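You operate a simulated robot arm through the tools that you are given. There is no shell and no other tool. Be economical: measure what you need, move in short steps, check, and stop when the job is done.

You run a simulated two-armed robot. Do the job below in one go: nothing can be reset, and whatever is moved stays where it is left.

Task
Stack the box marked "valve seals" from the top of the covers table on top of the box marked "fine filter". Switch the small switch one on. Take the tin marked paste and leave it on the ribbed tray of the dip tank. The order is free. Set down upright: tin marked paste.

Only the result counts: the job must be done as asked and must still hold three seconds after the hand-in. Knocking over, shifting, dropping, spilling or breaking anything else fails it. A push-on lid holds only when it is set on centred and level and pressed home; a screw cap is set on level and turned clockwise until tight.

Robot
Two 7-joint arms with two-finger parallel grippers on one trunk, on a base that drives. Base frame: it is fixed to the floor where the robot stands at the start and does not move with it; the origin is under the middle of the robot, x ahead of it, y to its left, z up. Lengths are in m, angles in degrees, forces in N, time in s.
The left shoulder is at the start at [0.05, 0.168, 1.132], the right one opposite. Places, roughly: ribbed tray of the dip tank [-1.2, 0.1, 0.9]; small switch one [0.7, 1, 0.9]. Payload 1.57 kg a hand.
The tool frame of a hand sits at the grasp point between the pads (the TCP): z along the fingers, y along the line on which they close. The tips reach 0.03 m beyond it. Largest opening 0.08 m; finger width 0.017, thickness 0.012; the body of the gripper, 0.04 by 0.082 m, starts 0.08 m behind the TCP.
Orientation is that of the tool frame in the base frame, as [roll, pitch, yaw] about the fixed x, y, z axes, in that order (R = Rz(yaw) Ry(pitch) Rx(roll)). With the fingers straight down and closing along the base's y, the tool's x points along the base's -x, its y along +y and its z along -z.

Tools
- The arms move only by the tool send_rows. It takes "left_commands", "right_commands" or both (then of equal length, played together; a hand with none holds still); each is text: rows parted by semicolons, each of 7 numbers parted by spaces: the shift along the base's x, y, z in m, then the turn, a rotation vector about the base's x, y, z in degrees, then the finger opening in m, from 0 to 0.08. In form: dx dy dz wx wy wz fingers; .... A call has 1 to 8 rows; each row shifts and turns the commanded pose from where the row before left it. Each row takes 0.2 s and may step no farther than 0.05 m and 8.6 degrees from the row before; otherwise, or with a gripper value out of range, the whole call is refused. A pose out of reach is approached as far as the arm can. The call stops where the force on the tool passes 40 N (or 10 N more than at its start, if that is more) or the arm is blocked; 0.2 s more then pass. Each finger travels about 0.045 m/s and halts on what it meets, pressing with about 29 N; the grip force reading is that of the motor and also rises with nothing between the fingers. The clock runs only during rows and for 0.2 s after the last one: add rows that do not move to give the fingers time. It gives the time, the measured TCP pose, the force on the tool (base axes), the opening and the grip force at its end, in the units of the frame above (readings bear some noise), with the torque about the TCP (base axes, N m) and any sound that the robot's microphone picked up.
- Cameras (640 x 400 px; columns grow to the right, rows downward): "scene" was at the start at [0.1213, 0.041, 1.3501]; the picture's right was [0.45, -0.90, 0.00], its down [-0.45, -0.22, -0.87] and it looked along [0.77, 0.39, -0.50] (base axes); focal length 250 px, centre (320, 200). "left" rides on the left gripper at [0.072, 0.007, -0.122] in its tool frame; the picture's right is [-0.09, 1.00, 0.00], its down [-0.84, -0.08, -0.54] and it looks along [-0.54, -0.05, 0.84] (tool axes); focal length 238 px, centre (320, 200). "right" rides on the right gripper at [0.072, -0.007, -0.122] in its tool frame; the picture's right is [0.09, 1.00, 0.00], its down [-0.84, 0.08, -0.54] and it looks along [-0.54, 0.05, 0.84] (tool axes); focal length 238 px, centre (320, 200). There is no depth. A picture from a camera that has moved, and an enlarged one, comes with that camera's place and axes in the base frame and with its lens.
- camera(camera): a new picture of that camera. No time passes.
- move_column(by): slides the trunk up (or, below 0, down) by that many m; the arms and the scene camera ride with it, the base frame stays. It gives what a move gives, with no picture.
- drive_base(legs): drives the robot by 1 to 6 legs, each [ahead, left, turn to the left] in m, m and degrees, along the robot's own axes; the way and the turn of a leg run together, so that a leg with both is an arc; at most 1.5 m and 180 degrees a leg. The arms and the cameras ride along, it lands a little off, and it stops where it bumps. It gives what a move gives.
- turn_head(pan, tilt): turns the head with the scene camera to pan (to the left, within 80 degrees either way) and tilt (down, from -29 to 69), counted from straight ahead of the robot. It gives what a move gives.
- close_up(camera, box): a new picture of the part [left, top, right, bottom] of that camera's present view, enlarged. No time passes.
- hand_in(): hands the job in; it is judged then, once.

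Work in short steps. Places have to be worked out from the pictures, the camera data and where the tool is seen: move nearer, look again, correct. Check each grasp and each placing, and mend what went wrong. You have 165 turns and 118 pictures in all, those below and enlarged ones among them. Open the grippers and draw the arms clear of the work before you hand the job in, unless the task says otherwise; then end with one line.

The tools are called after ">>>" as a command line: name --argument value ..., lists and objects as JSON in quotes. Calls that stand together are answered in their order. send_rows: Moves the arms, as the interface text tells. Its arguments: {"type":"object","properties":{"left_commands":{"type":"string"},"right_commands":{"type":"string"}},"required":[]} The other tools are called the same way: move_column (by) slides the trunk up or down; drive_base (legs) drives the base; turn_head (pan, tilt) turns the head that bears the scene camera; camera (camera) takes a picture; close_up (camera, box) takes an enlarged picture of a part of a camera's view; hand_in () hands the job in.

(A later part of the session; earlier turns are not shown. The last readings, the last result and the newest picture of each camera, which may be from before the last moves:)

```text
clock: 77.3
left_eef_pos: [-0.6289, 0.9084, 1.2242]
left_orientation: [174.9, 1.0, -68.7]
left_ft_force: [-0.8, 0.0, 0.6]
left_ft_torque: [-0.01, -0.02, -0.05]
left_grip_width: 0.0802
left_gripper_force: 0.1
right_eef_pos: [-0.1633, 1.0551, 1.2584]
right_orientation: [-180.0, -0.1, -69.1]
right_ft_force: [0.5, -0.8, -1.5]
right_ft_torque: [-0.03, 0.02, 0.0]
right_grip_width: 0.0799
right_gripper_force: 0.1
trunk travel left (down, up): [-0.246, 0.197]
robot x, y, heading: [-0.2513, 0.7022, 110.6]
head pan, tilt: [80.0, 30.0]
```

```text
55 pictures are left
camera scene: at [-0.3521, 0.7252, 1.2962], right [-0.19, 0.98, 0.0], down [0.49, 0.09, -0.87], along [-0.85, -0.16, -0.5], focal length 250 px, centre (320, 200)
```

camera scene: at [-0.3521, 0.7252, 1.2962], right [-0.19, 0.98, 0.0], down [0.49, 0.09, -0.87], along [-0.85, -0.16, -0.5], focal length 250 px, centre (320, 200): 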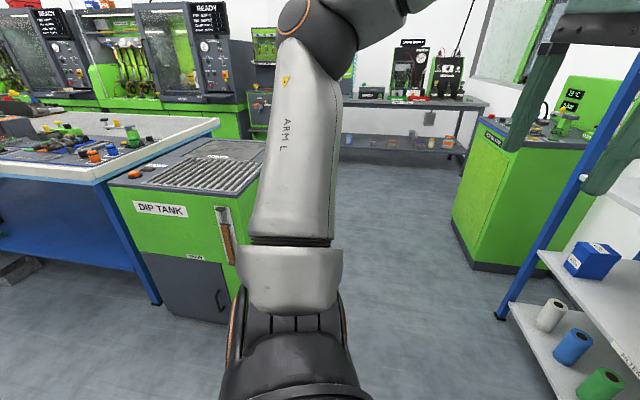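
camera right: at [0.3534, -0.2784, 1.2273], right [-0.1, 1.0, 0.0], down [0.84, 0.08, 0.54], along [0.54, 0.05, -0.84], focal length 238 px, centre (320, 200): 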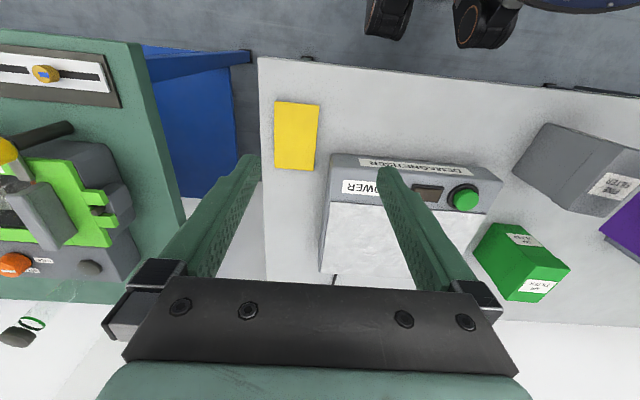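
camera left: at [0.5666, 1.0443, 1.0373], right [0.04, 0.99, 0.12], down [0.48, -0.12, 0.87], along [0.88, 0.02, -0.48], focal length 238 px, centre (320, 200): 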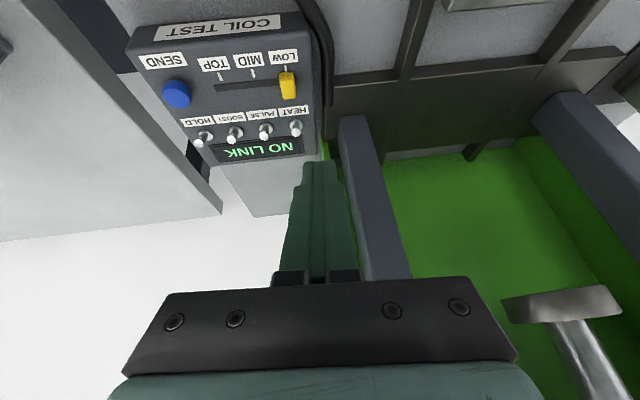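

I turn further left to see the dip tank top and the neighbouring bench.

>>> drive_base --legs '[[0, 0, 80]]'

>>> turn_head --pan 10 --tilt 28

>>> camera --camera "scene"

>>> turn_head --pan 75 --tilt 25

>>> camera --camera "scene"

```text
clock: 81.2
left_eef_pos: [-0.519, 0.3664, 1.2237]
left_orientation: [174.9, 1.1, 10.7]
left_ft_force: [0.1, -0.6, 0.2]
left_ft_torque: [0.0, 0.03, 0.02]
left_grip_width: 0.0802
left_gripper_force: 0.1
right_eef_pos: [-0.5788, 0.8528, 1.259]
right_orientation: [-180.0, 0.0, 10.3]
right_ft_force: [-0.6, -0.7, -0.3]
right_ft_torque: [0.03, 0.01, 0.0]
right_grip_width: 0.0801
right_gripper_force: 0.0
trunk travel left (down, up): [-0.246, 0.197]
robot x, y, heading: [-0.2487, 0.7053, -169.8]
head pan, tilt: [80.0, 30.0]
```

```text
clock: 82.6
left_eef_pos: [-0.5198, 0.3681, 1.2236]
left_orientation: [174.9, 1.0, 10.9]
left_ft_force: [-0.4, -0.4, -0.1]
left_ft_torque: [-0.01, 0.03, 0.0]
left_grip_width: 0.0805
left_gripper_force: 0.1
right_eef_pos: [-0.5788, 0.8517, 1.2591]
right_orientation: [-180.0, 0.0, 10.3]
right_ft_force: [0.5, 0.0, -0.6]
right_ft_torque: [0.0, -0.01, -0.01]
right_grip_width: 0.0801
right_gripper_force: 0.0
trunk travel left (down, up): [-0.246, 0.197]
robot x, y, heading: [-0.2495, 0.7059, -169.8]
head pan, tilt: [10.0, 28.0]
```

```text
54 pictures are left
camera scene: at [-0.3739, 0.6657, 1.2993], right [-0.35, 0.94, 0.0], down [0.44, 0.16, -0.88], along [-0.83, -0.31, -0.47], focal length 250 px, centre (320, 200)
```

scene: 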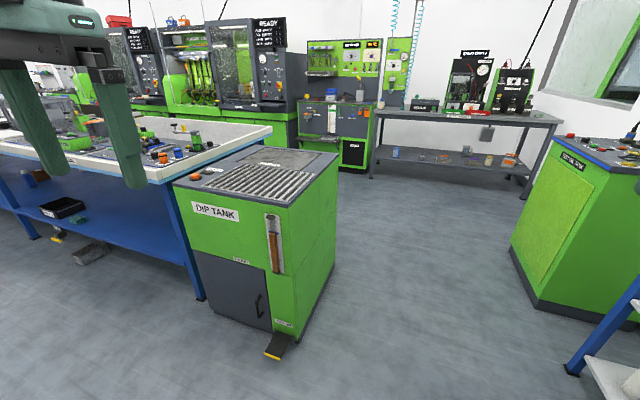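

```text
clock: 83.9
left_eef_pos: [-0.5179, 0.3672, 1.2244]
left_orientation: [174.8, 1.0, 10.7]
left_ft_force: [0.2, 0.5, 0.2]
left_ft_torque: [-0.01, 0.01, -0.01]
left_grip_width: 0.0801
left_gripper_force: 0.0
right_eef_pos: [-0.5793, 0.8527, 1.26]
right_orientation: [179.9, -0.1, 10.2]
right_ft_force: [0.3, -0.1, 0.2]
right_ft_torque: [0.02, 0.0, -0.02]
right_grip_width: 0.08
right_gripper_force: 0.0
trunk travel left (down, up): [-0.246, 0.197]
robot x, y, heading: [-0.25, 0.7047, -169.8]
head pan, tilt: [75.0, 25.0]
```

```text
53 pictures are left
camera scene: at [-0.2959, 0.6057, 1.3041], right [-1.0, 0.08, 0.0], down [0.03, 0.42, -0.91], along [-0.07, -0.9, -0.42], focal length 250 px, centre (320, 200)
```

scene: 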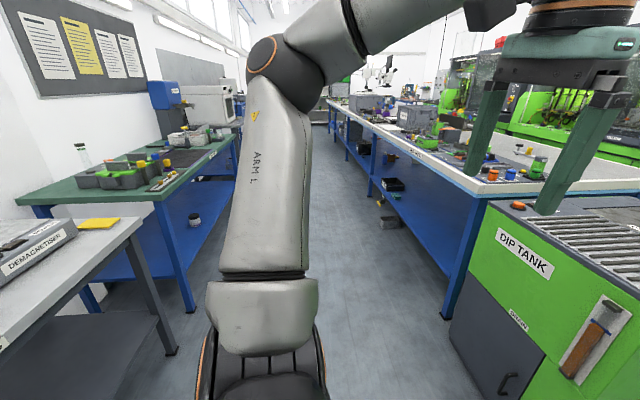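

There's a black tin on the green bench's lower shelf. I zoom on it and the benches.

>>> close_up --camera "scene" --box '[170, 200, 220, 235]'

>>> close_up --camera "scene" --box '[60, 70, 260, 200]'

>>> close_up --camera "scene" --box '[350, 80, 560, 220]'

```text
11.43 times, centred on (195, 218) of scene
camera zoom: at [-0.2959, 0.6057, 1.3041], right [-1.0, 0.08, 0.0], down [0.03, 0.42, -0.91], along [-0.07, -0.9, -0.42], focal length 2860 px, centre (1749, 0)
```

zoom: 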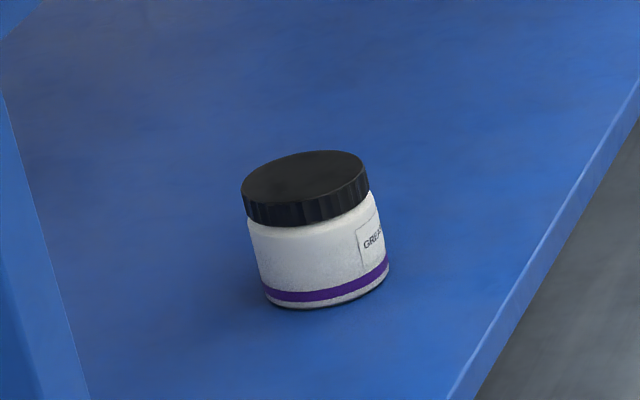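

```text
3.08 times, centred on (160, 135) of scene
camera zoom: at [-0.2959, 0.6057, 1.3041], right [-1.0, 0.08, 0.0], down [0.03, 0.42, -0.91], along [-0.07, -0.9, -0.42], focal length 770 px, centre (812, 400)
```

zoom: 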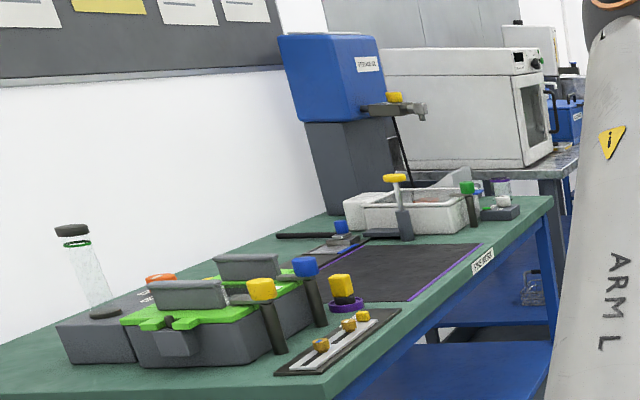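

```text
2.86 times, centred on (455, 150) of scene
camera zoom: at [-0.2959, 0.6057, 1.3041], right [-1.0, 0.08, 0.0], down [0.03, 0.42, -0.91], along [-0.07, -0.9, -0.42], focal length 715 px, centre (-66, 343)
```

zoom: 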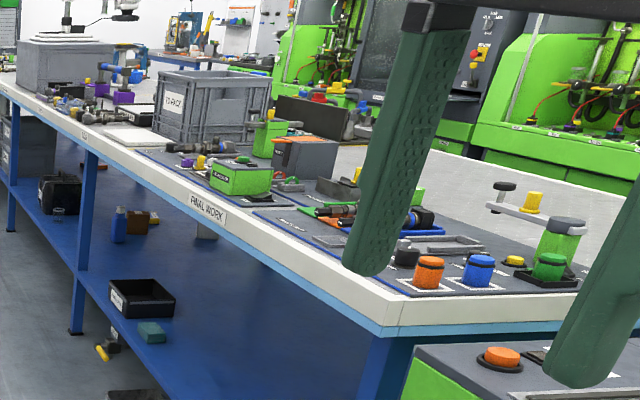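

The jar is grease. I turn back to face the covers table from a distance and look at its lower shelf.

>>> drive_base --legs '[[0, 0, 170]]'

>>> move_column --by -0.2

>>> turn_head --pan -15 --tilt 35

>>> camera --camera "scene"

```text
clock: 91.5
left_eef_pos: [0.0485, 1.0167, 1.224]
left_orientation: [174.9, 1.0, -174.1]
left_ft_force: [-0.1, 0.7, 0.1]
left_ft_torque: [0.0, 0.03, -0.01]
left_grip_width: 0.08
left_gripper_force: 0.0
right_eef_pos: [0.0657, 0.5278, 1.2599]
right_orientation: [-180.0, -0.1, -174.7]
right_ft_force: [-0.4, -0.4, 0.2]
right_ft_torque: [0.01, -0.02, 0.0]
right_grip_width: 0.0801
right_gripper_force: 0.0
trunk travel left (down, up): [-0.246, 0.197]
robot x, y, heading: [-0.2484, 0.7027, 5.6]
head pan, tilt: [75.0, 25.0]
```

```text
clock: 93.7
left_eef_pos: [0.0495, 1.0167, 1.0241]
left_orientation: [174.9, 1.0, -174.2]
left_ft_force: [0.0, -0.1, -0.3]
left_ft_torque: [-0.02, 0.01, 0.01]
left_grip_width: 0.08
left_gripper_force: 0.1
right_eef_pos: [0.0663, 0.5272, 1.059]
right_orientation: [180.0, 0.0, -174.7]
right_ft_force: [-0.6, 0.5, -0.1]
right_ft_torque: [0.01, -0.02, 0.03]
right_grip_width: 0.0798
right_gripper_force: 0.0
trunk travel left (down, up): [-0.046, 0.397]
robot x, y, heading: [-0.2474, 0.7015, 5.2]
head pan, tilt: [75.0, 25.0]
```

```text
clock: 95.3
left_eef_pos: [0.0489, 1.015, 1.0235]
left_orientation: [174.9, 1.0, -174.1]
left_ft_force: [-0.7, -0.6, 0.7]
left_ft_torque: [-0.02, -0.01, 0.02]
left_grip_width: 0.08
left_gripper_force: 0.0
right_eef_pos: [0.0668, 0.5284, 1.0593]
right_orientation: [-179.9, 0.0, -174.7]
right_ft_force: [-0.2, -0.1, 0.4]
right_ft_torque: [0.02, -0.05, 0.03]
right_grip_width: 0.08
right_gripper_force: 0.0
trunk travel left (down, up): [-0.046, 0.397]
robot x, y, heading: [-0.2472, 0.7043, 5.4]
head pan, tilt: [-15.0, 35.0]
```

```text
49 pictures are left
camera scene: at [-0.1224, 0.6937, 1.0884], right [-0.17, -0.99, 0.0], down [-0.57, 0.1, -0.82], along [0.81, -0.14, -0.57], focal length 250 px, centre (320, 200)
```

scene: 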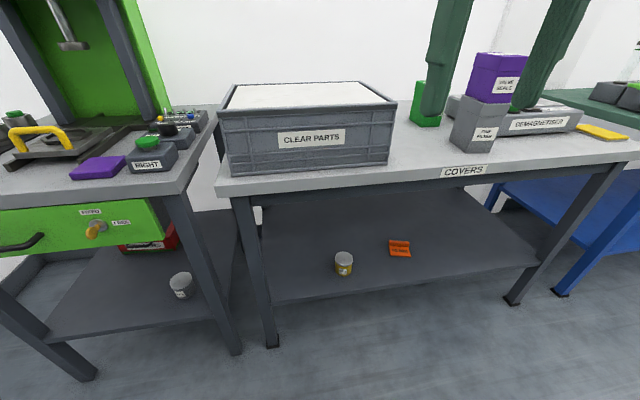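

Two tins: one on the covers lower shelf and one on the press table's lower shelf. I zoom on both.

>>> close_up --camera "scene" --box '[310, 240, 380, 285]'

>>> close_up --camera "scene" --box '[140, 255, 220, 310]'

```text
8.89 times, centred on (345, 262) of scene
camera zoom: at [-0.1224, 0.6937, 1.0884], right [-0.17, -0.99, 0.0], down [-0.57, 0.1, -0.82], along [0.81, -0.14, -0.57], focal length 2225 px, centre (98, -356)
```

zoom: 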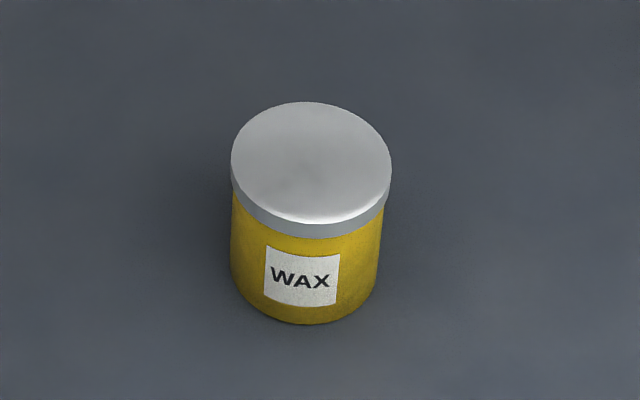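

```text
7.27 times, centred on (180, 282) of scene
camera zoom: at [-0.1224, 0.6937, 1.0884], right [-0.17, -0.99, 0.0], down [-0.57, 0.1, -0.82], along [0.81, -0.14, -0.57], focal length 1820 px, centre (1338, -400)
```

zoom: 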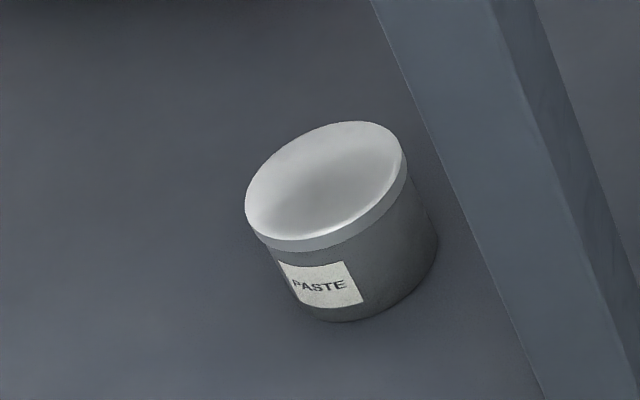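

Found it: PASTE is on the press table's lower shelf at about (0.49, 1.07), shelf z≈0.31, reached under the drawer. I'll use the left hand tilted 45° forward. First I line up the base and lower the column fully, well in front of the table.

>>> drive_base --legs '[[0, 0, -5.4], [0, 0.18, 0]]'

>>> move_column --by -0.045

>>> send_rows --left_commands "0.02 -0.02 -0.04 0 -5 0 0.08; 0.02 -0.02 -0.04 0 -5 0 0.08; 0.02 -0.02 -0.04 0 -5 0 0.08; 0.02 -0.02 -0.04 0 -5 0 0.08; 0 -0.02 -0.04 0 -5 0 0.08; 0 -0.02 -0.04 0 -5 0 0.08; 0 0 -0.04 0 -5 0 0.08; 0 0 -0.04 0 -5 0 0.08"

```text
clock: 97.3
left_eef_pos: [0.0786, 1.1632, 1.0239]
left_orientation: [174.9, 0.9, -179.8]
left_ft_force: [0.1, -0.7, -0.2]
left_ft_torque: [0.01, 0.0, 0.03]
left_grip_width: 0.0803
left_gripper_force: 0.1
right_eef_pos: [0.0482, 0.6762, 1.0589]
right_orientation: [180.0, 0.1, 179.7]
right_ft_force: [0.2, -0.6, -1.2]
right_ft_torque: [0.02, 0.01, 0.0]
right_grip_width: 0.0799
right_gripper_force: 0.0
trunk travel left (down, up): [-0.046, 0.397]
robot x, y, heading: [-0.2508, 0.8825, 0.1]
head pan, tilt: [-15.0, 35.0]
```

```text
clock: 98.2
left_eef_pos: [0.078, 1.1636, 0.9785]
left_orientation: [174.9, 0.9, -179.8]
left_ft_force: [0.1, 0.8, -0.9]
left_ft_torque: [-0.01, 0.03, -0.01]
left_grip_width: 0.0799
left_gripper_force: 0.1
right_eef_pos: [0.0473, 0.6769, 1.0128]
right_orientation: [180.0, 0.0, 179.7]
right_ft_force: [-0.1, -0.4, -0.2]
right_ft_torque: [-0.03, 0.01, -0.02]
right_grip_width: 0.0797
right_gripper_force: 0.1
trunk travel left (down, up): [-0.001, 0.442]
robot x, y, heading: [-0.2499, 0.883, -0.2]
head pan, tilt: [-15.0, 35.0]
```

```text
clock: 100.0
left_eef_pos: [0.1577, 1.044, 0.6581]
left_orientation: [175.2, 41.0, -179.7]
left_ft_force: [0.5, -0.6, 0.3]
left_ft_torque: [0.0, 0.0, 0.0]
left_grip_width: 0.0803
left_gripper_force: 0.0
right_eef_pos: [0.0481, 0.676, 1.0143]
right_orientation: [180.0, 0.0, 179.8]
right_ft_force: [-0.5, 0.3, -0.4]
right_ft_torque: [-0.01, 0.02, -0.01]
right_grip_width: 0.08
right_gripper_force: 0.1
trunk travel left (down, up): [-0.001, 0.442]
robot x, y, heading: [-0.2507, 0.8854, -0.3]
head pan, tilt: [-15.0, 35.0]
```

The arm reaches down fine. I correct the small roll and go down to z≈0.45, then look.

>>> send_rows --left_commands "0 0 -0.045 -3.8 0 -3.3 0.08; 0 0.0 -0.045 0 -4.5 0 0.08; 0.0 0 -0.045 0 -4.5 0 0.08; 0.0 0 -0.045 0 0 0 0.08; 0 0 -0.03 0 0 0 0.08"

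>>> camera --camera "left"

>>> turn_head --pan 20 --tilt 35

>>> camera --camera "scene"

```text
clock: 101.2
left_eef_pos: [0.1704, 1.117, 0.5395]
left_orientation: [-179.7, 49.9, -179.5]
left_ft_force: [0.3, 0.6, -0.1]
left_ft_torque: [0.01, -0.04, -0.01]
left_grip_width: 0.0799
left_gripper_force: 0.0
left hand out of reach, approached as far as the arm can: row 2, 3, 4, 5
right_eef_pos: [0.0482, 0.6759, 1.0133]
right_orientation: [-180.0, 0.0, 179.6]
right_ft_force: [-0.7, 0.4, 0.2]
right_ft_torque: [0.0, 0.04, 0.0]
right_grip_width: 0.0799
right_gripper_force: 0.1
trunk travel left (down, up): [-0.001, 0.442]
robot x, y, heading: [-0.2475, 0.8849, -0.3]
head pan, tilt: [-15.0, 35.0]
```

```text
46 pictures are left
camera left: at [0.0302, 1.1228, 0.5628], right [0.06, 1.0, 0.07], down [0.12, -0.07, 0.99], along [0.99, -0.05, -0.13], focal length 238 px, centre (320, 200)
```

left: 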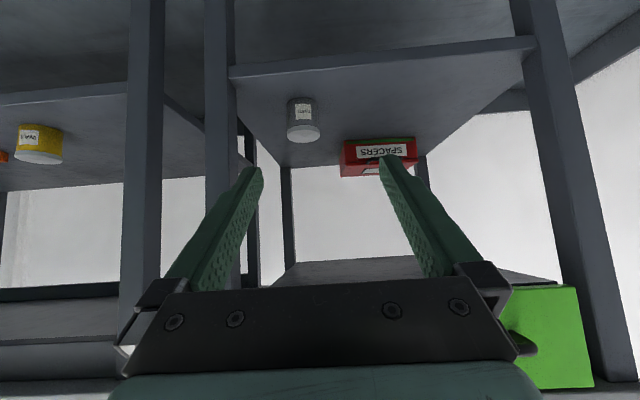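

```text
clock: 102.2
left_eef_pos: [0.1719, 1.1167, 0.5401]
left_orientation: [-179.6, 49.9, -179.6]
left_ft_force: [-1.0, 0.2, -0.6]
left_ft_torque: [0.0, 0.02, -0.03]
left_grip_width: 0.08
left_gripper_force: 0.0
right_eef_pos: [0.0476, 0.6754, 1.0133]
right_orientation: [-180.0, 0.0, 179.7]
right_ft_force: [0.3, 0.0, 0.1]
right_ft_torque: [-0.03, 0.02, 0.01]
right_grip_width: 0.0798
right_gripper_force: 0.1
trunk travel left (down, up): [-0.001, 0.442]
robot x, y, heading: [-0.2496, 0.8826, -0.4]
head pan, tilt: [20.0, 35.0]
```

```text
45 pictures are left
camera scene: at [-0.1256, 0.9127, 1.0434], right [0.34, -0.94, 0.0], down [-0.54, -0.19, -0.82], along [0.77, 0.28, -0.57], focal length 250 px, centre (320, 200)
```

scene: 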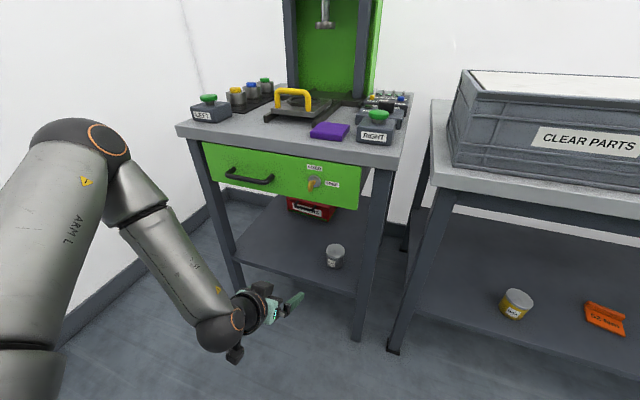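

Triangulating gives PASTE at about (0.52, 1.08), top 0.35, shelf ≈0.29. The arm seems too folded rather than too stretched, so I extend forward while lowering.

>>> send_rows --left_commands "0.04 -0.01 0 0 0 0 0.08; 0.04 -0.01 0 0 0 0 0.08; 0.03 -0.01 -0.03 0 0 0 0.08; 0 0 -0.03 0 0 0 0.08; 0 0 -0.03 0 0 0 0.08"

```text
clock: 103.4
left_eef_pos: [0.2596, 1.1361, 0.5346]
left_orientation: [-179.7, 50.0, -179.6]
left_ft_force: [-0.2, 0.2, 0.4]
left_ft_torque: [-0.03, 0.02, -0.02]
left_grip_width: 0.0799
left_gripper_force: 0.1
left hand out of reach, approached as far as the arm can: row 1, 2, 3, 4, 5
right_eef_pos: [0.0485, 0.6758, 1.0139]
right_orientation: [-180.0, 0.0, 179.6]
right_ft_force: [0.6, 0.3, -1.4]
right_ft_torque: [-0.01, -0.02, 0.0]
right_grip_width: 0.0799
right_gripper_force: 0.1
trunk travel left (down, up): [-0.001, 0.442]
robot x, y, heading: [-0.2537, 0.8826, -0.5]
head pan, tilt: [20.0, 35.0]
```

Still limited near z 0.535, likely by the elbow-up posture. I test whether yawing the tool inward (along the forearm) lets the hand go lower.

>>> send_rows --left_commands "-0.02 0 0 0 0 -8 0.08; -0.02 0 0 0 0 -8 0.08; -0.02 0 0 0 0 -8 0.08; 0 0 0 0 0 -8 0.08; 0 0 -0.03 0 0 0 0.08; 0 0 -0.03 0 0 0 0.08; 0 0 -0.03 0 0 0 0.08; 0 0 0 0 0 0 0.08"

```text
clock: 105.2
left_eef_pos: [0.1982, 1.1372, 0.4979]
left_orientation: [180.0, 49.9, 148.3]
left_ft_force: [0.0, -0.1, 0.3]
left_ft_torque: [0.04, -0.02, 0.0]
left_grip_width: 0.0798
left_gripper_force: 0.1
left hand out of reach, approached as far as the arm can: row 6, 7
right_eef_pos: [0.0478, 0.6756, 1.0125]
right_orientation: [-180.0, 0.1, 179.6]
right_ft_force: [0.2, 0.3, 0.1]
right_ft_torque: [0.04, 0.01, 0.01]
right_grip_width: 0.0796
right_gripper_force: 0.2
trunk travel left (down, up): [-0.001, 0.442]
robot x, y, heading: [-0.2472, 0.8828, -0.3]
head pan, tilt: [20.0, 35.0]
```

Yawing helped by 35 mm. I test less tilt (more vertical tool) and going further out.

>>> send_rows --left_commands "0 0 0 4.2 6.8 0 0.08; 0 0 0 4.2 6.8 0 0.08; 0 0 -0.03 0 0 0 0.08; 0 0 -0.03 0 0 0 0.08; 0 0 -0.03 0 0 0 0.08; 0 0 -0.03 0 0 0 0.08; 0 0 0 0 0 0 0.08"

>>> camera --camera "scene"

```text
clock: 106.8
left_eef_pos: [0.1839, 1.1542, 0.4629]
left_orientation: [-179.7, 34.0, 148.3]
left_ft_force: [-0.2, 0.4, 1.1]
left_ft_torque: [0.0, 0.0, 0.01]
left_grip_width: 0.0799
left_gripper_force: 0.0
left hand out of reach, approached as far as the arm can: row 3, 4, 5, 6
right_eef_pos: [0.0482, 0.6758, 1.0137]
right_orientation: [-180.0, 0.0, 179.6]
right_ft_force: [0.5, 0.8, 1.2]
right_ft_torque: [0.01, 0.0, 0.0]
right_grip_width: 0.08
right_gripper_force: 0.2
trunk travel left (down, up): [-0.001, 0.442]
robot x, y, heading: [-0.25, 0.8855, -0.2]
head pan, tilt: [20.0, 35.0]
```

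```text
44 pictures are left
camera scene: at [-0.1256, 0.9127, 1.0434], right [0.34, -0.94, 0.0], down [-0.54, -0.19, -0.82], along [0.77, 0.28, -0.57], focal length 250 px, centre (320, 200)
```

scene: 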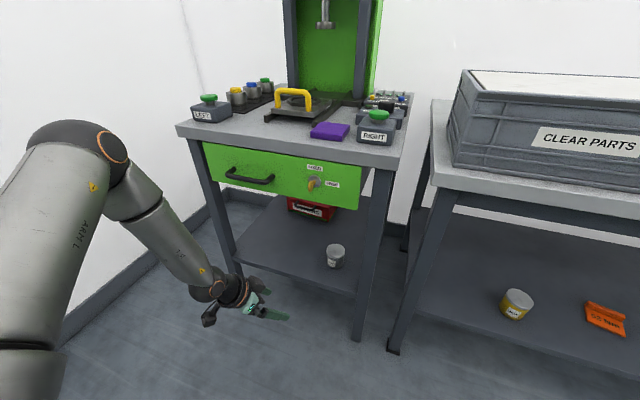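

The wrist hangs from an outward elbow, so going further out to the left should let the hand go lower. I test that with forward yaw and 50° tilt.

>>> send_rows --left_commands "-0.02 0.04 0.02 -4.2 -6.8 0 0.08; -0.02 0.04 0.01 -4.2 -6.8 0 0.08; 0 0.04 0 0 0 8 0.08; 0 0.04 0 0 0 8 0.08; 0 0 -0.04 0 0 8 0.08; 0 0 -0.04 0 0 7.7 0.08; 0 0 -0.04 0 0 0 0.08; 0 0 -0.03 0 0 0 0.08"

>>> camera --camera "scene"

```text
clock: 108.6
left_eef_pos: [0.1456, 1.3121, 0.3392]
left_orientation: [-179.9, 50.1, 179.9]
left_ft_force: [-0.4, -0.1, -0.6]
left_ft_torque: [-0.02, -0.03, 0.03]
left_grip_width: 0.0799
left_gripper_force: 0.0
right_eef_pos: [0.0484, 0.6758, 1.0137]
right_orientation: [180.0, 0.0, 179.7]
right_ft_force: [0.0, -0.2, -0.4]
right_ft_torque: [0.02, 0.01, 0.0]
right_grip_width: 0.0799
right_gripper_force: 0.2
trunk travel left (down, up): [-0.001, 0.442]
robot x, y, heading: [-0.2517, 0.8819, -0.4]
head pan, tilt: [20.0, 35.0]
```

```text
43 pictures are left
camera scene: at [-0.1256, 0.9127, 1.0434], right [0.34, -0.94, 0.0], down [-0.54, -0.19, -0.82], along [0.77, 0.28, -0.57], focal length 250 px, centre (320, 200)
```

scene: 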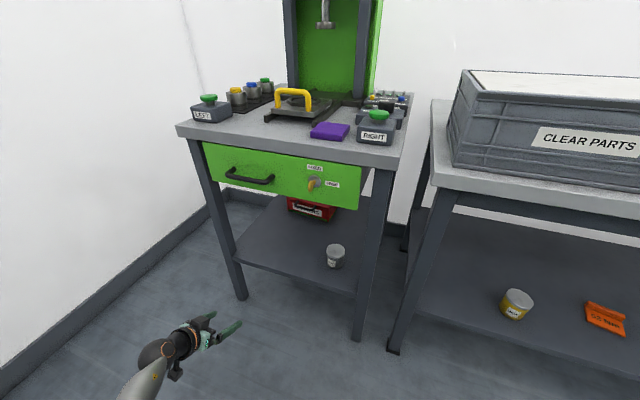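

That works: z 0.339 at 50° tilt with an elbow-low posture. I check the arm's shape before moving the base.

>>> turn_head --pan 55 --tilt 55

>>> camera --camera "scene"

>>> camera --camera "left"

```text
clock: 109.6
left_eef_pos: [0.1476, 1.3136, 0.3393]
left_orientation: [-179.8, 50.0, 180.0]
left_ft_force: [0.2, -0.2, 1.0]
left_ft_torque: [0.03, 0.01, 0.0]
left_grip_width: 0.0801
left_gripper_force: 0.1
right_eef_pos: [0.0491, 0.675, 1.0137]
right_orientation: [180.0, 0.0, 179.7]
right_ft_force: [-1.1, -0.4, 0.5]
right_ft_torque: [-0.01, 0.0, -0.01]
right_grip_width: 0.0798
right_gripper_force: 0.1
trunk travel left (down, up): [-0.001, 0.442]
robot x, y, heading: [-0.248, 0.8844, -0.4]
head pan, tilt: [55.0, 55.0]
```

```text
42 pictures are left
camera scene: at [-0.1669, 0.9419, 1.0152], right [0.82, -0.58, 0.0], down [-0.47, -0.67, -0.57], along [0.33, 0.47, -0.82], focal length 250 px, centre (320, 200)
```

scene: 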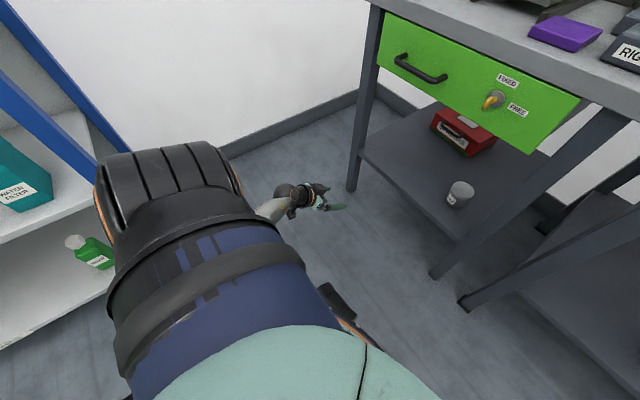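

```text
41 pictures are left
camera left: at [0.0058, 1.3191, 0.3627], right [0.06, 1.0, 0.07], down [0.12, -0.08, 0.99], along [0.99, -0.05, -0.13], focal length 238 px, centre (320, 200)
```

left: 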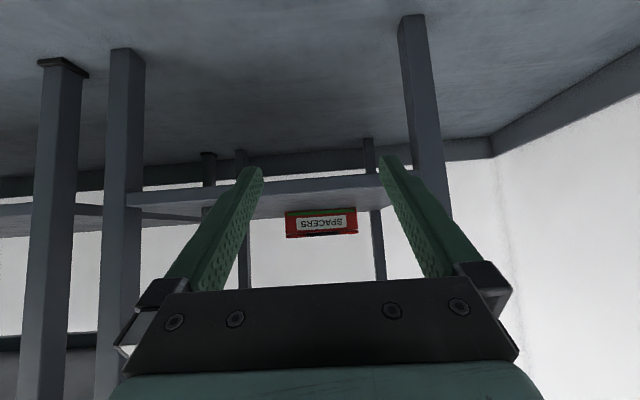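

The forearm now runs low from below the shoulder, good. I drive right to line up with the tin and pull the right hand back and up to clear the crate.

>>> drive_base --legs '[[0, -0.2, 0.4]]'

>>> send_rows --right_commands "-0.03 -0.03 0.02 0 0 0 0.08; -0.03 -0.03 0.02 0 0 0 0.08; -0.02 -0.03 0.02 0 0 0 0.08; 0 -0.03 0.02 0 0 0 0.08; 0 0 0.02 0 0 0 0.08" --left_commands "0.02 -0.01 0.01 0 0 0 0.08; 0.02 -0.01 0.01 0 0 0 0.08; 0.02 -0.01 0.01 0 0 0 0.08; 0.02 0 0.01 0 0 0 0.08; 0 0 0.01 0 0 0 0.08"

>>> camera --camera "left"

```text
clock: 111.2
left_eef_pos: [0.1419, 1.1134, 0.3403]
left_orientation: [-179.8, 50.1, -179.4]
left_ft_force: [0.8, 0.4, 0.5]
left_ft_torque: [0.01, -0.02, -0.01]
left_grip_width: 0.0799
left_gripper_force: 0.0
right_eef_pos: [0.0487, 0.4756, 1.0145]
right_orientation: [180.0, 0.0, -179.8]
right_ft_force: [-0.3, 0.1, 0.0]
right_ft_torque: [-0.02, 0.01, -0.03]
right_grip_width: 0.0799
right_gripper_force: 0.1
trunk travel left (down, up): [-0.001, 0.442]
robot x, y, heading: [-0.2504, 0.682, 0.2]
head pan, tilt: [55.0, 55.0]
```

```text
clock: 112.4
left_eef_pos: [0.2153, 1.1014, 0.3883]
left_orientation: [177.5, 49.1, 178.3]
left_ft_force: [-0.5, 0.6, 0.0]
left_ft_torque: [0.0, -0.03, -0.01]
left_grip_width: 0.0801
left_gripper_force: 0.1
right_eef_pos: [0.0393, 0.4527, 0.9989]
right_orientation: [-179.7, 0.4, -179.9]
right_ft_force: [-0.1, 0.7, 0.4]
right_ft_torque: [0.03, 0.0, 0.02]
right_grip_width: 0.0798
right_gripper_force: 0.1
right hand out of reach, approached as far as the arm can: row 1, 2, 3, 4, 5
trunk travel left (down, up): [-0.001, 0.442]
robot x, y, heading: [-0.2489, 0.6834, 0.3]
head pan, tilt: [55.0, 55.0]
```

```text
40 pictures are left
camera left: at [0.0748, 1.1058, 0.4148], right [0.06, 0.99, 0.1], down [0.14, -0.11, 0.98], along [0.99, -0.04, -0.14], focal length 238 px, centre (320, 200)
```

left: 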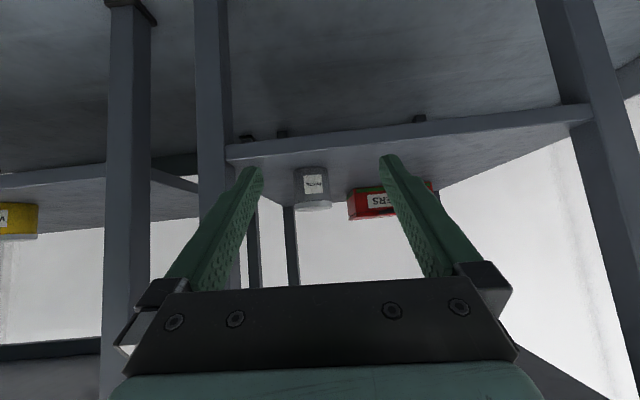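

Tin: centre ≈(0.52, 1.077), top 0.36, shelf 0.298 with front edge x≈0.40. I drive 0.18 m ahead with the open hand stopping short of the tin, fix roll, and look.

>>> send_rows --left_commands "0 -0.01 0 -1.6 0 0 0.08; 0 -0.01 0 0 0 0 0.08"

>>> drive_base --legs '[[0.17, 0, 0]]'

>>> camera --camera "left"

>>> camera --camera "scene"

```text
clock: 113.2
left_eef_pos: [0.2162, 1.1125, 0.4007]
left_orientation: [173.1, 48.8, 175.2]
left_ft_force: [-0.2, -0.2, 0.0]
left_ft_torque: [0.01, -0.04, 0.04]
left_grip_width: 0.0799
left_gripper_force: 0.1
right_eef_pos: [0.0431, 0.4487, 0.994]
right_orientation: [180.0, 0.0, -180.0]
right_ft_force: [-0.1, 0.7, -0.1]
right_ft_torque: [-0.02, 0.01, -0.02]
right_grip_width: 0.08
right_gripper_force: 0.2
trunk travel left (down, up): [-0.001, 0.442]
robot x, y, heading: [-0.248, 0.679, 0.3]
head pan, tilt: [55.0, 55.0]
stopped in row 2 (left hand): the arm was blocked; the commanded pose is now the measured one
```

```text
clock: 114.7
left_eef_pos: [0.3856, 1.1111, 0.4012]
left_orientation: [173.4, 48.9, 175.4]
left_ft_force: [-0.8, 0.1, 0.0]
left_ft_torque: [0.0, -0.04, 0.01]
left_grip_width: 0.08
left_gripper_force: 0.1
right_eef_pos: [0.2123, 0.4502, 0.9962]
right_orientation: [-179.9, 0.0, -179.9]
right_ft_force: [-0.3, 0.1, -0.5]
right_ft_torque: [0.0, -0.02, 0.0]
right_grip_width: 0.0799
right_gripper_force: 0.1
trunk travel left (down, up): [-0.001, 0.442]
robot x, y, heading: [-0.0779, 0.681, -0.1]
head pan, tilt: [55.0, 55.0]
```

```text
39 pictures are left
camera left: at [0.2462, 1.115, 0.4265], right [0.05, 0.99, 0.14], down [0.14, -0.15, 0.98], along [0.99, -0.03, -0.15], focal length 238 px, centre (320, 200)
```

left: 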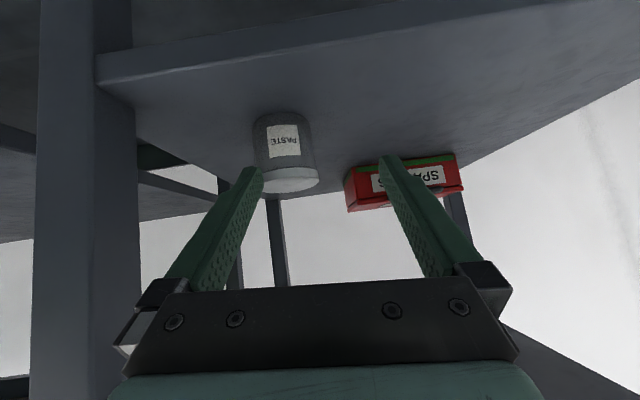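

```text
38 pictures are left
camera scene: at [0.0022, 0.7424, 1.015], right [0.82, -0.57, 0.0], down [-0.47, -0.67, -0.57], along [0.33, 0.47, -0.82], focal length 250 px, centre (320, 200)
```

scene: 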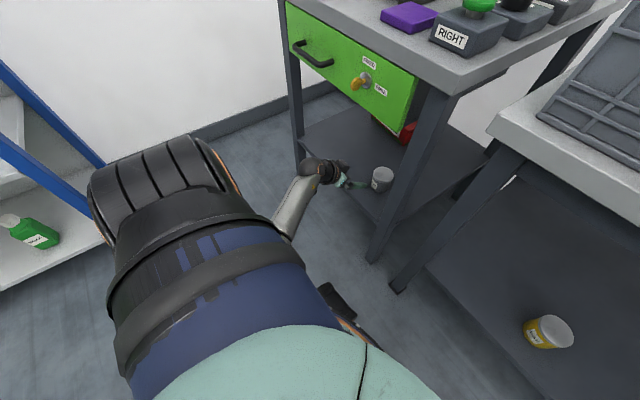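

The inward side is blocked by the robot itself, so I'll keep the arm further out and shift the base right. Tin centre now estimated (0.51, 1.079). First I move the hand out and square it.

>>> send_rows --left_commands "0 0.02 0 0 0 0 0.08; 0 0.02 0 -2.1 0 0 0.08; 0 0.01 -0.01 -2.1 0 0 0.08; 0 0 -0.01 0 0 0 0.08; 0 0 -0.01 0 0 0 0.08"

```text
clock: 115.9
left_eef_pos: [0.3855, 1.1601, 0.3707]
left_orientation: [179.7, 49.1, -179.9]
left_ft_force: [0.2, 0.2, 1.3]
left_ft_torque: [0.0, -0.02, 0.02]
left_grip_width: 0.0797
left_gripper_force: 0.0
right_eef_pos: [0.2116, 0.448, 0.9955]
right_orientation: [-180.0, 0.0, -179.9]
right_ft_force: [0.0, 0.0, 0.3]
right_ft_torque: [-0.02, 0.02, 0.02]
right_grip_width: 0.08
right_gripper_force: 0.1
trunk travel left (down, up): [-0.001, 0.442]
robot x, y, heading: [-0.0771, 0.6823, 0.2]
head pan, tilt: [55.0, 55.0]
```

Squared. I shift the base right 8 cm and lower to z≈0.342.

>>> drive_base --legs '[[-0.01, -0.081, 0]]'

>>> send_rows --left_commands "0 0 -0.015 0 0 0 0.08; 0 0 -0.012 0 0 0 0.08; 0 0 0 0 0 0 0.08"

>>> camera --camera "left"

```text
clock: 117.0
left_eef_pos: [0.3769, 1.0781, 0.3714]
left_orientation: [179.6, 49.0, 180.0]
left_ft_force: [-0.1, 0.0, -0.6]
left_ft_torque: [0.0, -0.02, 0.0]
left_grip_width: 0.0801
left_gripper_force: 0.0
right_eef_pos: [0.2011, 0.3674, 0.9962]
right_orientation: [-180.0, 0.0, -180.0]
right_ft_force: [-0.7, 0.3, -0.3]
right_ft_torque: [-0.03, -0.01, 0.0]
right_grip_width: 0.0799
right_gripper_force: 0.2
trunk travel left (down, up): [-0.001, 0.442]
robot x, y, heading: [-0.0908, 0.597, 0.2]
head pan, tilt: [55.0, 55.0]
```

```text
clock: 117.8
left_eef_pos: [0.3754, 1.0795, 0.3448]
left_orientation: [179.6, 49.1, 179.8]
left_ft_force: [0.6, 1.2, 0.1]
left_ft_torque: [0.04, -0.01, 0.01]
left_grip_width: 0.0801
left_gripper_force: 0.0
right_eef_pos: [0.2008, 0.366, 0.9961]
right_orientation: [180.0, -0.1, 179.9]
right_ft_force: [0.3, 0.0, 0.7]
right_ft_torque: [-0.02, -0.01, 0.01]
right_grip_width: 0.0804
right_gripper_force: 0.0
trunk travel left (down, up): [-0.001, 0.442]
robot x, y, heading: [-0.0866, 0.5976, -0.1]
head pan, tilt: [55.0, 55.0]
```

```text
37 pictures are left
camera left: at [0.2359, 1.0844, 0.3707], right [0.06, 1.0, 0.07], down [0.14, -0.08, 0.99], along [0.99, -0.04, -0.14], focal length 238 px, centre (320, 200)
```

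left: 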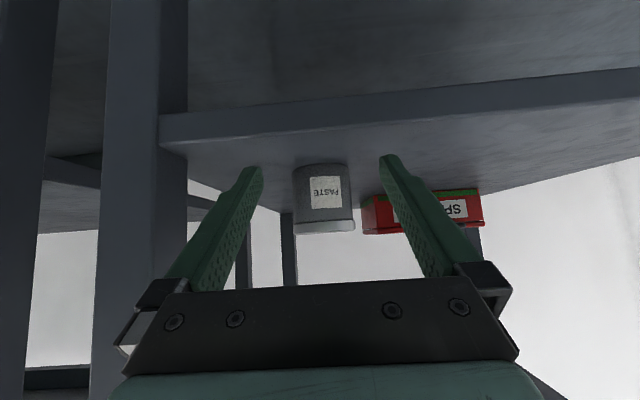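

Centred well: tin y≈1.078, z 0.30–0.37, about 0.07 wide. I advance 0.09 by base and check alignment again before the fingers reach it.

>>> drive_base --legs '[[0.055, 0, 0]]'

>>> camera --camera "left"

```text
clock: 118.7
left_eef_pos: [0.4316, 1.0794, 0.3447]
left_orientation: [179.6, 49.1, -179.9]
left_ft_force: [0.4, -0.4, 0.4]
left_ft_torque: [0.02, 0.02, 0.02]
left_grip_width: 0.08
left_gripper_force: 0.1
right_eef_pos: [0.2564, 0.3663, 0.9954]
right_orientation: [-180.0, -0.1, 180.0]
right_ft_force: [0.2, -1.0, -0.5]
right_ft_torque: [0.02, -0.02, -0.01]
right_grip_width: 0.0799
right_gripper_force: 0.0
trunk travel left (down, up): [-0.001, 0.442]
robot x, y, heading: [-0.0301, 0.5987, 0.1]
head pan, tilt: [55.0, 55.0]
```

```text
36 pictures are left
camera left: at [0.2915, 1.0843, 0.3707], right [0.06, 1.0, 0.07], down [0.14, -0.08, 0.99], along [0.99, -0.04, -0.14], focal length 238 px, centre (320, 200)
```

left: 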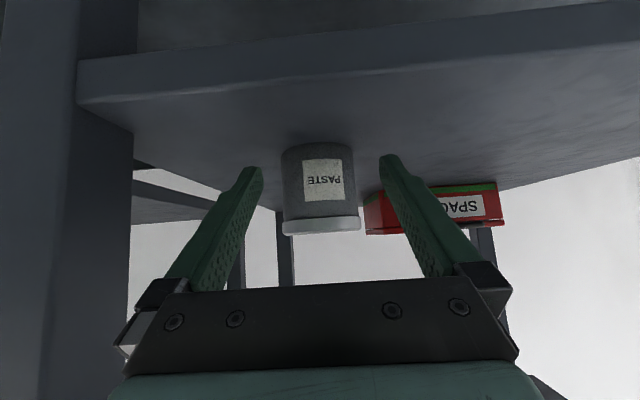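

Tin centre refined to (0.512, 1.0765), lid 0.072 wide. I shift 2.5 mm right and advance with the arm in small steps.

>>> send_rows --left_commands "0 -0.0025 0 0 0 0 0.08; 0.012 0 0 0 0 0 0.08; 0.012 0 0 0 0 0 0.08; 0.012 0 0 0 0 0 0.08; 0 0 0 0 0 0 0.08"

>>> camera --camera "left"

```text
clock: 119.9
left_eef_pos: [0.4683, 1.0768, 0.3442]
left_orientation: [179.6, 49.1, 180.0]
left_ft_force: [-0.4, 0.7, 0.4]
left_ft_torque: [-0.01, -0.04, 0.0]
left_grip_width: 0.0801
left_gripper_force: 0.1
right_eef_pos: [0.2581, 0.366, 0.9946]
right_orientation: [-179.9, 0.0, 180.0]
right_ft_force: [1.1, 0.1, -0.3]
right_ft_torque: [0.0, 0.02, 0.01]
right_grip_width: 0.0801
right_gripper_force: 0.0
trunk travel left (down, up): [-0.001, 0.442]
robot x, y, heading: [-0.0351, 0.5957, 0.2]
head pan, tilt: [55.0, 55.0]
```

```text
35 pictures are left
camera left: at [0.3275, 1.0826, 0.37], right [0.06, 1.0, 0.07], down [0.14, -0.08, 0.99], along [0.99, -0.04, -0.14], focal length 238 px, centre (320, 200)
```

left: 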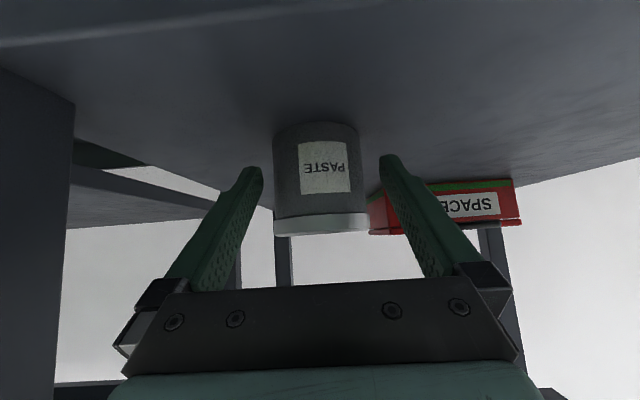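

Still centred (tin y≈1.0756 vs TCP 1.0768). I advance the last 40 mm, then close.

>>> send_rows --left_commands "0.01 -0.001 0 0 0 0 0.08; 0.01 0 0 0 0 0 0.08; 0.01 0 0 0 0 0 0.08; 0.009 0 0 0 0 0 0.08; 0 0 0 0 0 0 0.08"

>>> camera --camera "left"

```text
clock: 121.1
left_eef_pos: [0.5074, 1.0761, 0.3478]
left_orientation: [179.6, 48.9, 180.0]
left_ft_force: [0.6, -0.1, 0.0]
left_ft_torque: [-0.01, 0.02, 0.03]
left_grip_width: 0.0801
left_gripper_force: 0.1
right_eef_pos: [0.258, 0.3652, 0.9954]
right_orientation: [179.9, 0.0, 180.0]
right_ft_force: [0.3, 0.3, 0.1]
right_ft_torque: [0.02, -0.01, 0.0]
right_grip_width: 0.0801
right_gripper_force: 0.1
trunk travel left (down, up): [-0.001, 0.442]
robot x, y, heading: [-0.0341, 0.5992, 0.2]
head pan, tilt: [55.0, 55.0]
```

```text
34 pictures are left
camera left: at [0.3667, 1.0816, 0.3724], right [0.06, 1.0, 0.07], down [0.14, -0.08, 0.99], along [0.99, -0.04, -0.14], focal length 238 px, centre (320, 200)
```

left: 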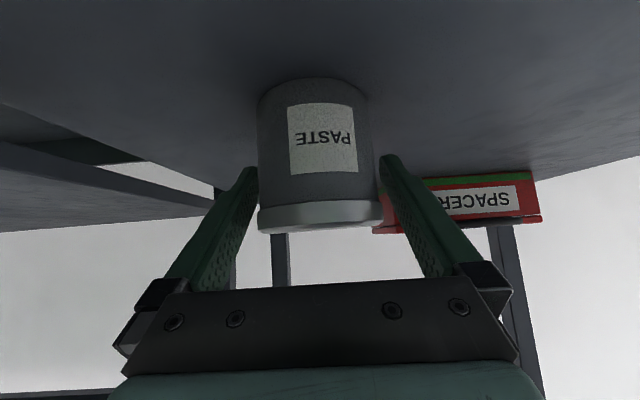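

Tin is between the fingers (centre x≈0.509). I lower 8 mm so the pads bear on the body below the lid, then close.

>>> send_rows --left_commands "0.002 -0.0005 -0.008 0 0 0 0.08; 0 0 0 0 0 0 0.05; 0 0 0 0 0 0 0.05; 0 0 0 0 0 0 0.05; 0 0 0 0 0 0 0.05"

>>> camera --camera "left"

```text
clock: 122.3
left_eef_pos: [0.5093, 1.0756, 0.3397]
left_orientation: [179.4, 49.1, 179.9]
left_ft_force: [0.2, 0.8, 0.5]
left_ft_torque: [0.06, -0.08, -0.02]
left_grip_width: 0.0668
left_gripper_force: 29.5
right_eef_pos: [0.2574, 0.3658, 0.9953]
right_orientation: [180.0, 0.0, -180.0]
right_ft_force: [-0.8, 0.0, 0.1]
right_ft_torque: [0.04, 0.02, -0.01]
right_grip_width: 0.08
right_gripper_force: 0.1
trunk travel left (down, up): [-0.001, 0.442]
robot x, y, heading: [-0.0328, 0.5983, -0.3]
head pan, tilt: [55.0, 55.0]
```

```text
33 pictures are left
camera left: at [0.3687, 1.0805, 0.3645], right [0.06, 1.0, 0.07], down [0.14, -0.08, 0.99], along [0.99, -0.04, -0.14], focal length 238 px, centre (320, 200)
```

left: 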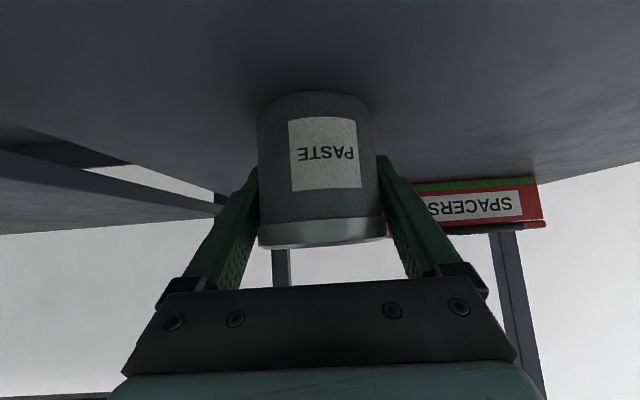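

Gripped at 0.0668, on the body. I lift 5 cm by column and check.

>>> move_column --by 0.05

>>> camera --camera "left"

```text
clock: 123.2
left_eef_pos: [0.5079, 1.075, 0.3887]
left_orientation: [179.7, 49.0, 180.0]
left_ft_force: [0.2, -0.2, -2.5]
left_ft_torque: [0.0, 0.01, -0.03]
left_grip_width: 0.0666
left_gripper_force: 28.8
right_eef_pos: [0.2577, 0.3651, 1.0464]
right_orientation: [-180.0, 0.0, 179.9]
right_ft_force: [-0.5, -0.4, 0.4]
right_ft_torque: [0.01, 0.0, -0.01]
right_grip_width: 0.0803
right_gripper_force: 0.0
trunk travel left (down, up): [-0.051, 0.392]
robot x, y, heading: [-0.0339, 0.5968, -0.2]
head pan, tilt: [55.0, 55.0]
```

```text
32 pictures are left
camera left: at [0.3686, 1.0802, 0.4141], right [0.06, 1.0, 0.07], down [0.14, -0.08, 0.99], along [0.99, -0.04, -0.14], focal length 238 px, centre (320, 200)
```

left: 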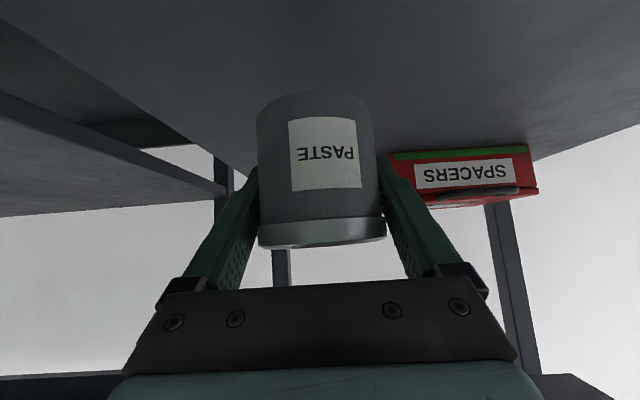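

The tin is held. I back straight out, then raise the column.

>>> drive_base --legs '[[-0.4, 0, 0]]'

>>> move_column --by 0.38

>>> send_rows --left_commands "0 0 0.04 0 0 0 0.05; 0 0 0.04 0 0 0 0.05; 0 0 0.04 0 0 0 0.05; 0 0 0.04 0 0 0 0.05; 0 0 0.04 0 0 0 0.05; 0 0 0.04 0 0 0 0.05; 0 0 0.04 0 0 0 0.05; 0 0 0.03 0 0 0 0.05"

```text
clock: 125.7
left_eef_pos: [0.1132, 1.0754, 0.3887]
left_orientation: [179.6, 48.9, 180.0]
left_ft_force: [0.8, 0.0, -0.9]
left_ft_torque: [0.0, 0.03, -0.02]
left_grip_width: 0.0668
left_gripper_force: 28.9
right_eef_pos: [-0.138, 0.3661, 1.0453]
right_orientation: [180.0, 0.0, 179.9]
right_ft_force: [1.4, -0.4, 1.1]
right_ft_torque: [-0.01, -0.04, -0.01]
right_grip_width: 0.0801
right_gripper_force: 0.0
trunk travel left (down, up): [-0.051, 0.392]
robot x, y, heading: [-0.4284, 0.5984, 0.2]
head pan, tilt: [55.0, 55.0]
```

```text
clock: 129.4
left_eef_pos: [0.1129, 1.0767, 0.7686]
left_orientation: [179.6, 49.0, -180.0]
left_ft_force: [0.5, -0.2, -2.8]
left_ft_torque: [0.04, -0.02, -0.03]
left_grip_width: 0.0665
left_gripper_force: 29.3
right_eef_pos: [-0.1381, 0.3669, 1.4246]
right_orientation: [180.0, 0.0, -180.0]
right_ft_force: [0.2, 0.6, 0.0]
right_ft_torque: [0.01, -0.02, -0.03]
right_grip_width: 0.0801
right_gripper_force: 0.1
trunk travel left (down, up): [-0.431, 0.012]
robot x, y, heading: [-0.4283, 0.5966, -0.1]
head pan, tilt: [55.0, 55.0]
```

```text
clock: 131.2
left_eef_pos: [0.1105, 1.074, 1.0808]
left_orientation: [179.7, 48.9, -179.9]
left_ft_force: [-0.3, 0.0, -3.2]
left_ft_torque: [-0.01, -0.03, 0.0]
left_grip_width: 0.0665
left_gripper_force: 28.4
right_eef_pos: [-0.1376, 0.3652, 1.4259]
right_orientation: [-180.0, 0.1, -180.0]
right_ft_force: [0.4, -1.0, -0.4]
right_ft_torque: [-0.02, -0.01, 0.02]
right_grip_width: 0.0799
right_gripper_force: 0.2
trunk travel left (down, up): [-0.431, 0.012]
robot x, y, heading: [-0.4294, 0.5965, 0.3]
head pan, tilt: [55.0, 55.0]
```

Hand is high now with the tin upright. I bring it inward before turning around.

>>> send_rows --left_commands "0 -0.04 0 0 0 0 0.05; 0 -0.04 0 0 0 0 0.05; 0 -0.04 0 0 0 0 0.05; 0 -0.04 0 0 0 0 0.05; 0 -0.04 0 0 0 0 0.05; 0 0 0 0 0 0 0.05"

>>> drive_base --legs '[[0, 0, 90]]'

>>> turn_head --pan 75 --tilt 30

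>>> camera --camera "scene"

```text
clock: 132.6
left_eef_pos: [0.1057, 0.9282, 1.0743]
left_orientation: [-179.8, 49.1, 179.3]
left_ft_force: [-0.4, -1.0, -1.6]
left_ft_torque: [0.0, -0.01, 0.04]
left_grip_width: 0.067
left_gripper_force: 28.7
left hand out of reach, approached as far as the arm can: row 4, 5
right_eef_pos: [-0.137, 0.3656, 1.4262]
right_orientation: [180.0, 0.1, -180.0]
right_ft_force: [-0.3, 0.2, -0.3]
right_ft_torque: [-0.01, -0.02, 0.02]
right_grip_width: 0.08
right_gripper_force: 0.1
trunk travel left (down, up): [-0.431, 0.012]
robot x, y, heading: [-0.427, 0.5953, 0.0]
head pan, tilt: [55.0, 55.0]
```

```text
clock: 136.8
left_eef_pos: [-0.7556, 1.1363, 1.0732]
left_orientation: [-179.8, 49.1, -91.1]
left_ft_force: [0.2, -1.0, -1.4]
left_ft_torque: [-0.01, 0.03, -0.01]
left_grip_width: 0.0666
left_gripper_force: 28.6
right_eef_pos: [-0.1956, 0.8881, 1.4258]
right_orientation: [-179.9, 0.0, -90.4]
right_ft_force: [-0.4, 0.7, -0.2]
right_ft_torque: [0.01, 0.01, -0.03]
right_grip_width: 0.08
right_gripper_force: 0.1
trunk travel left (down, up): [-0.431, 0.012]
robot x, y, heading: [-0.4293, 0.5979, 89.7]
head pan, tilt: [55.0, 55.0]
```

```text
clock: 137.7
left_eef_pos: [-0.7556, 1.1351, 1.073]
left_orientation: [-179.8, 49.2, -91.1]
left_ft_force: [-0.6, 0.2, -1.7]
left_ft_torque: [0.01, 0.0, 0.0]
left_grip_width: 0.0668
left_gripper_force: 29.3
right_eef_pos: [-0.1949, 0.889, 1.4254]
right_orientation: [-180.0, -0.1, -90.4]
right_ft_force: [0.4, -0.5, 0.0]
right_ft_torque: [0.02, 0.0, 0.04]
right_grip_width: 0.0797
right_gripper_force: 0.0
trunk travel left (down, up): [-0.431, 0.012]
robot x, y, heading: [-0.4292, 0.5962, 89.7]
head pan, tilt: [75.0, 30.0]
```

```text
31 pictures are left
camera scene: at [-0.5159, 0.663, 1.4811], right [0.27, 0.96, 0.0], down [0.48, -0.13, -0.87], along [-0.83, 0.23, -0.5], focal length 250 px, centre (320, 200)
```

scene: 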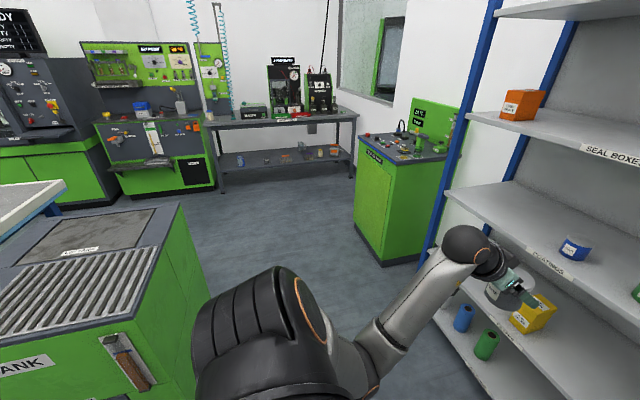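

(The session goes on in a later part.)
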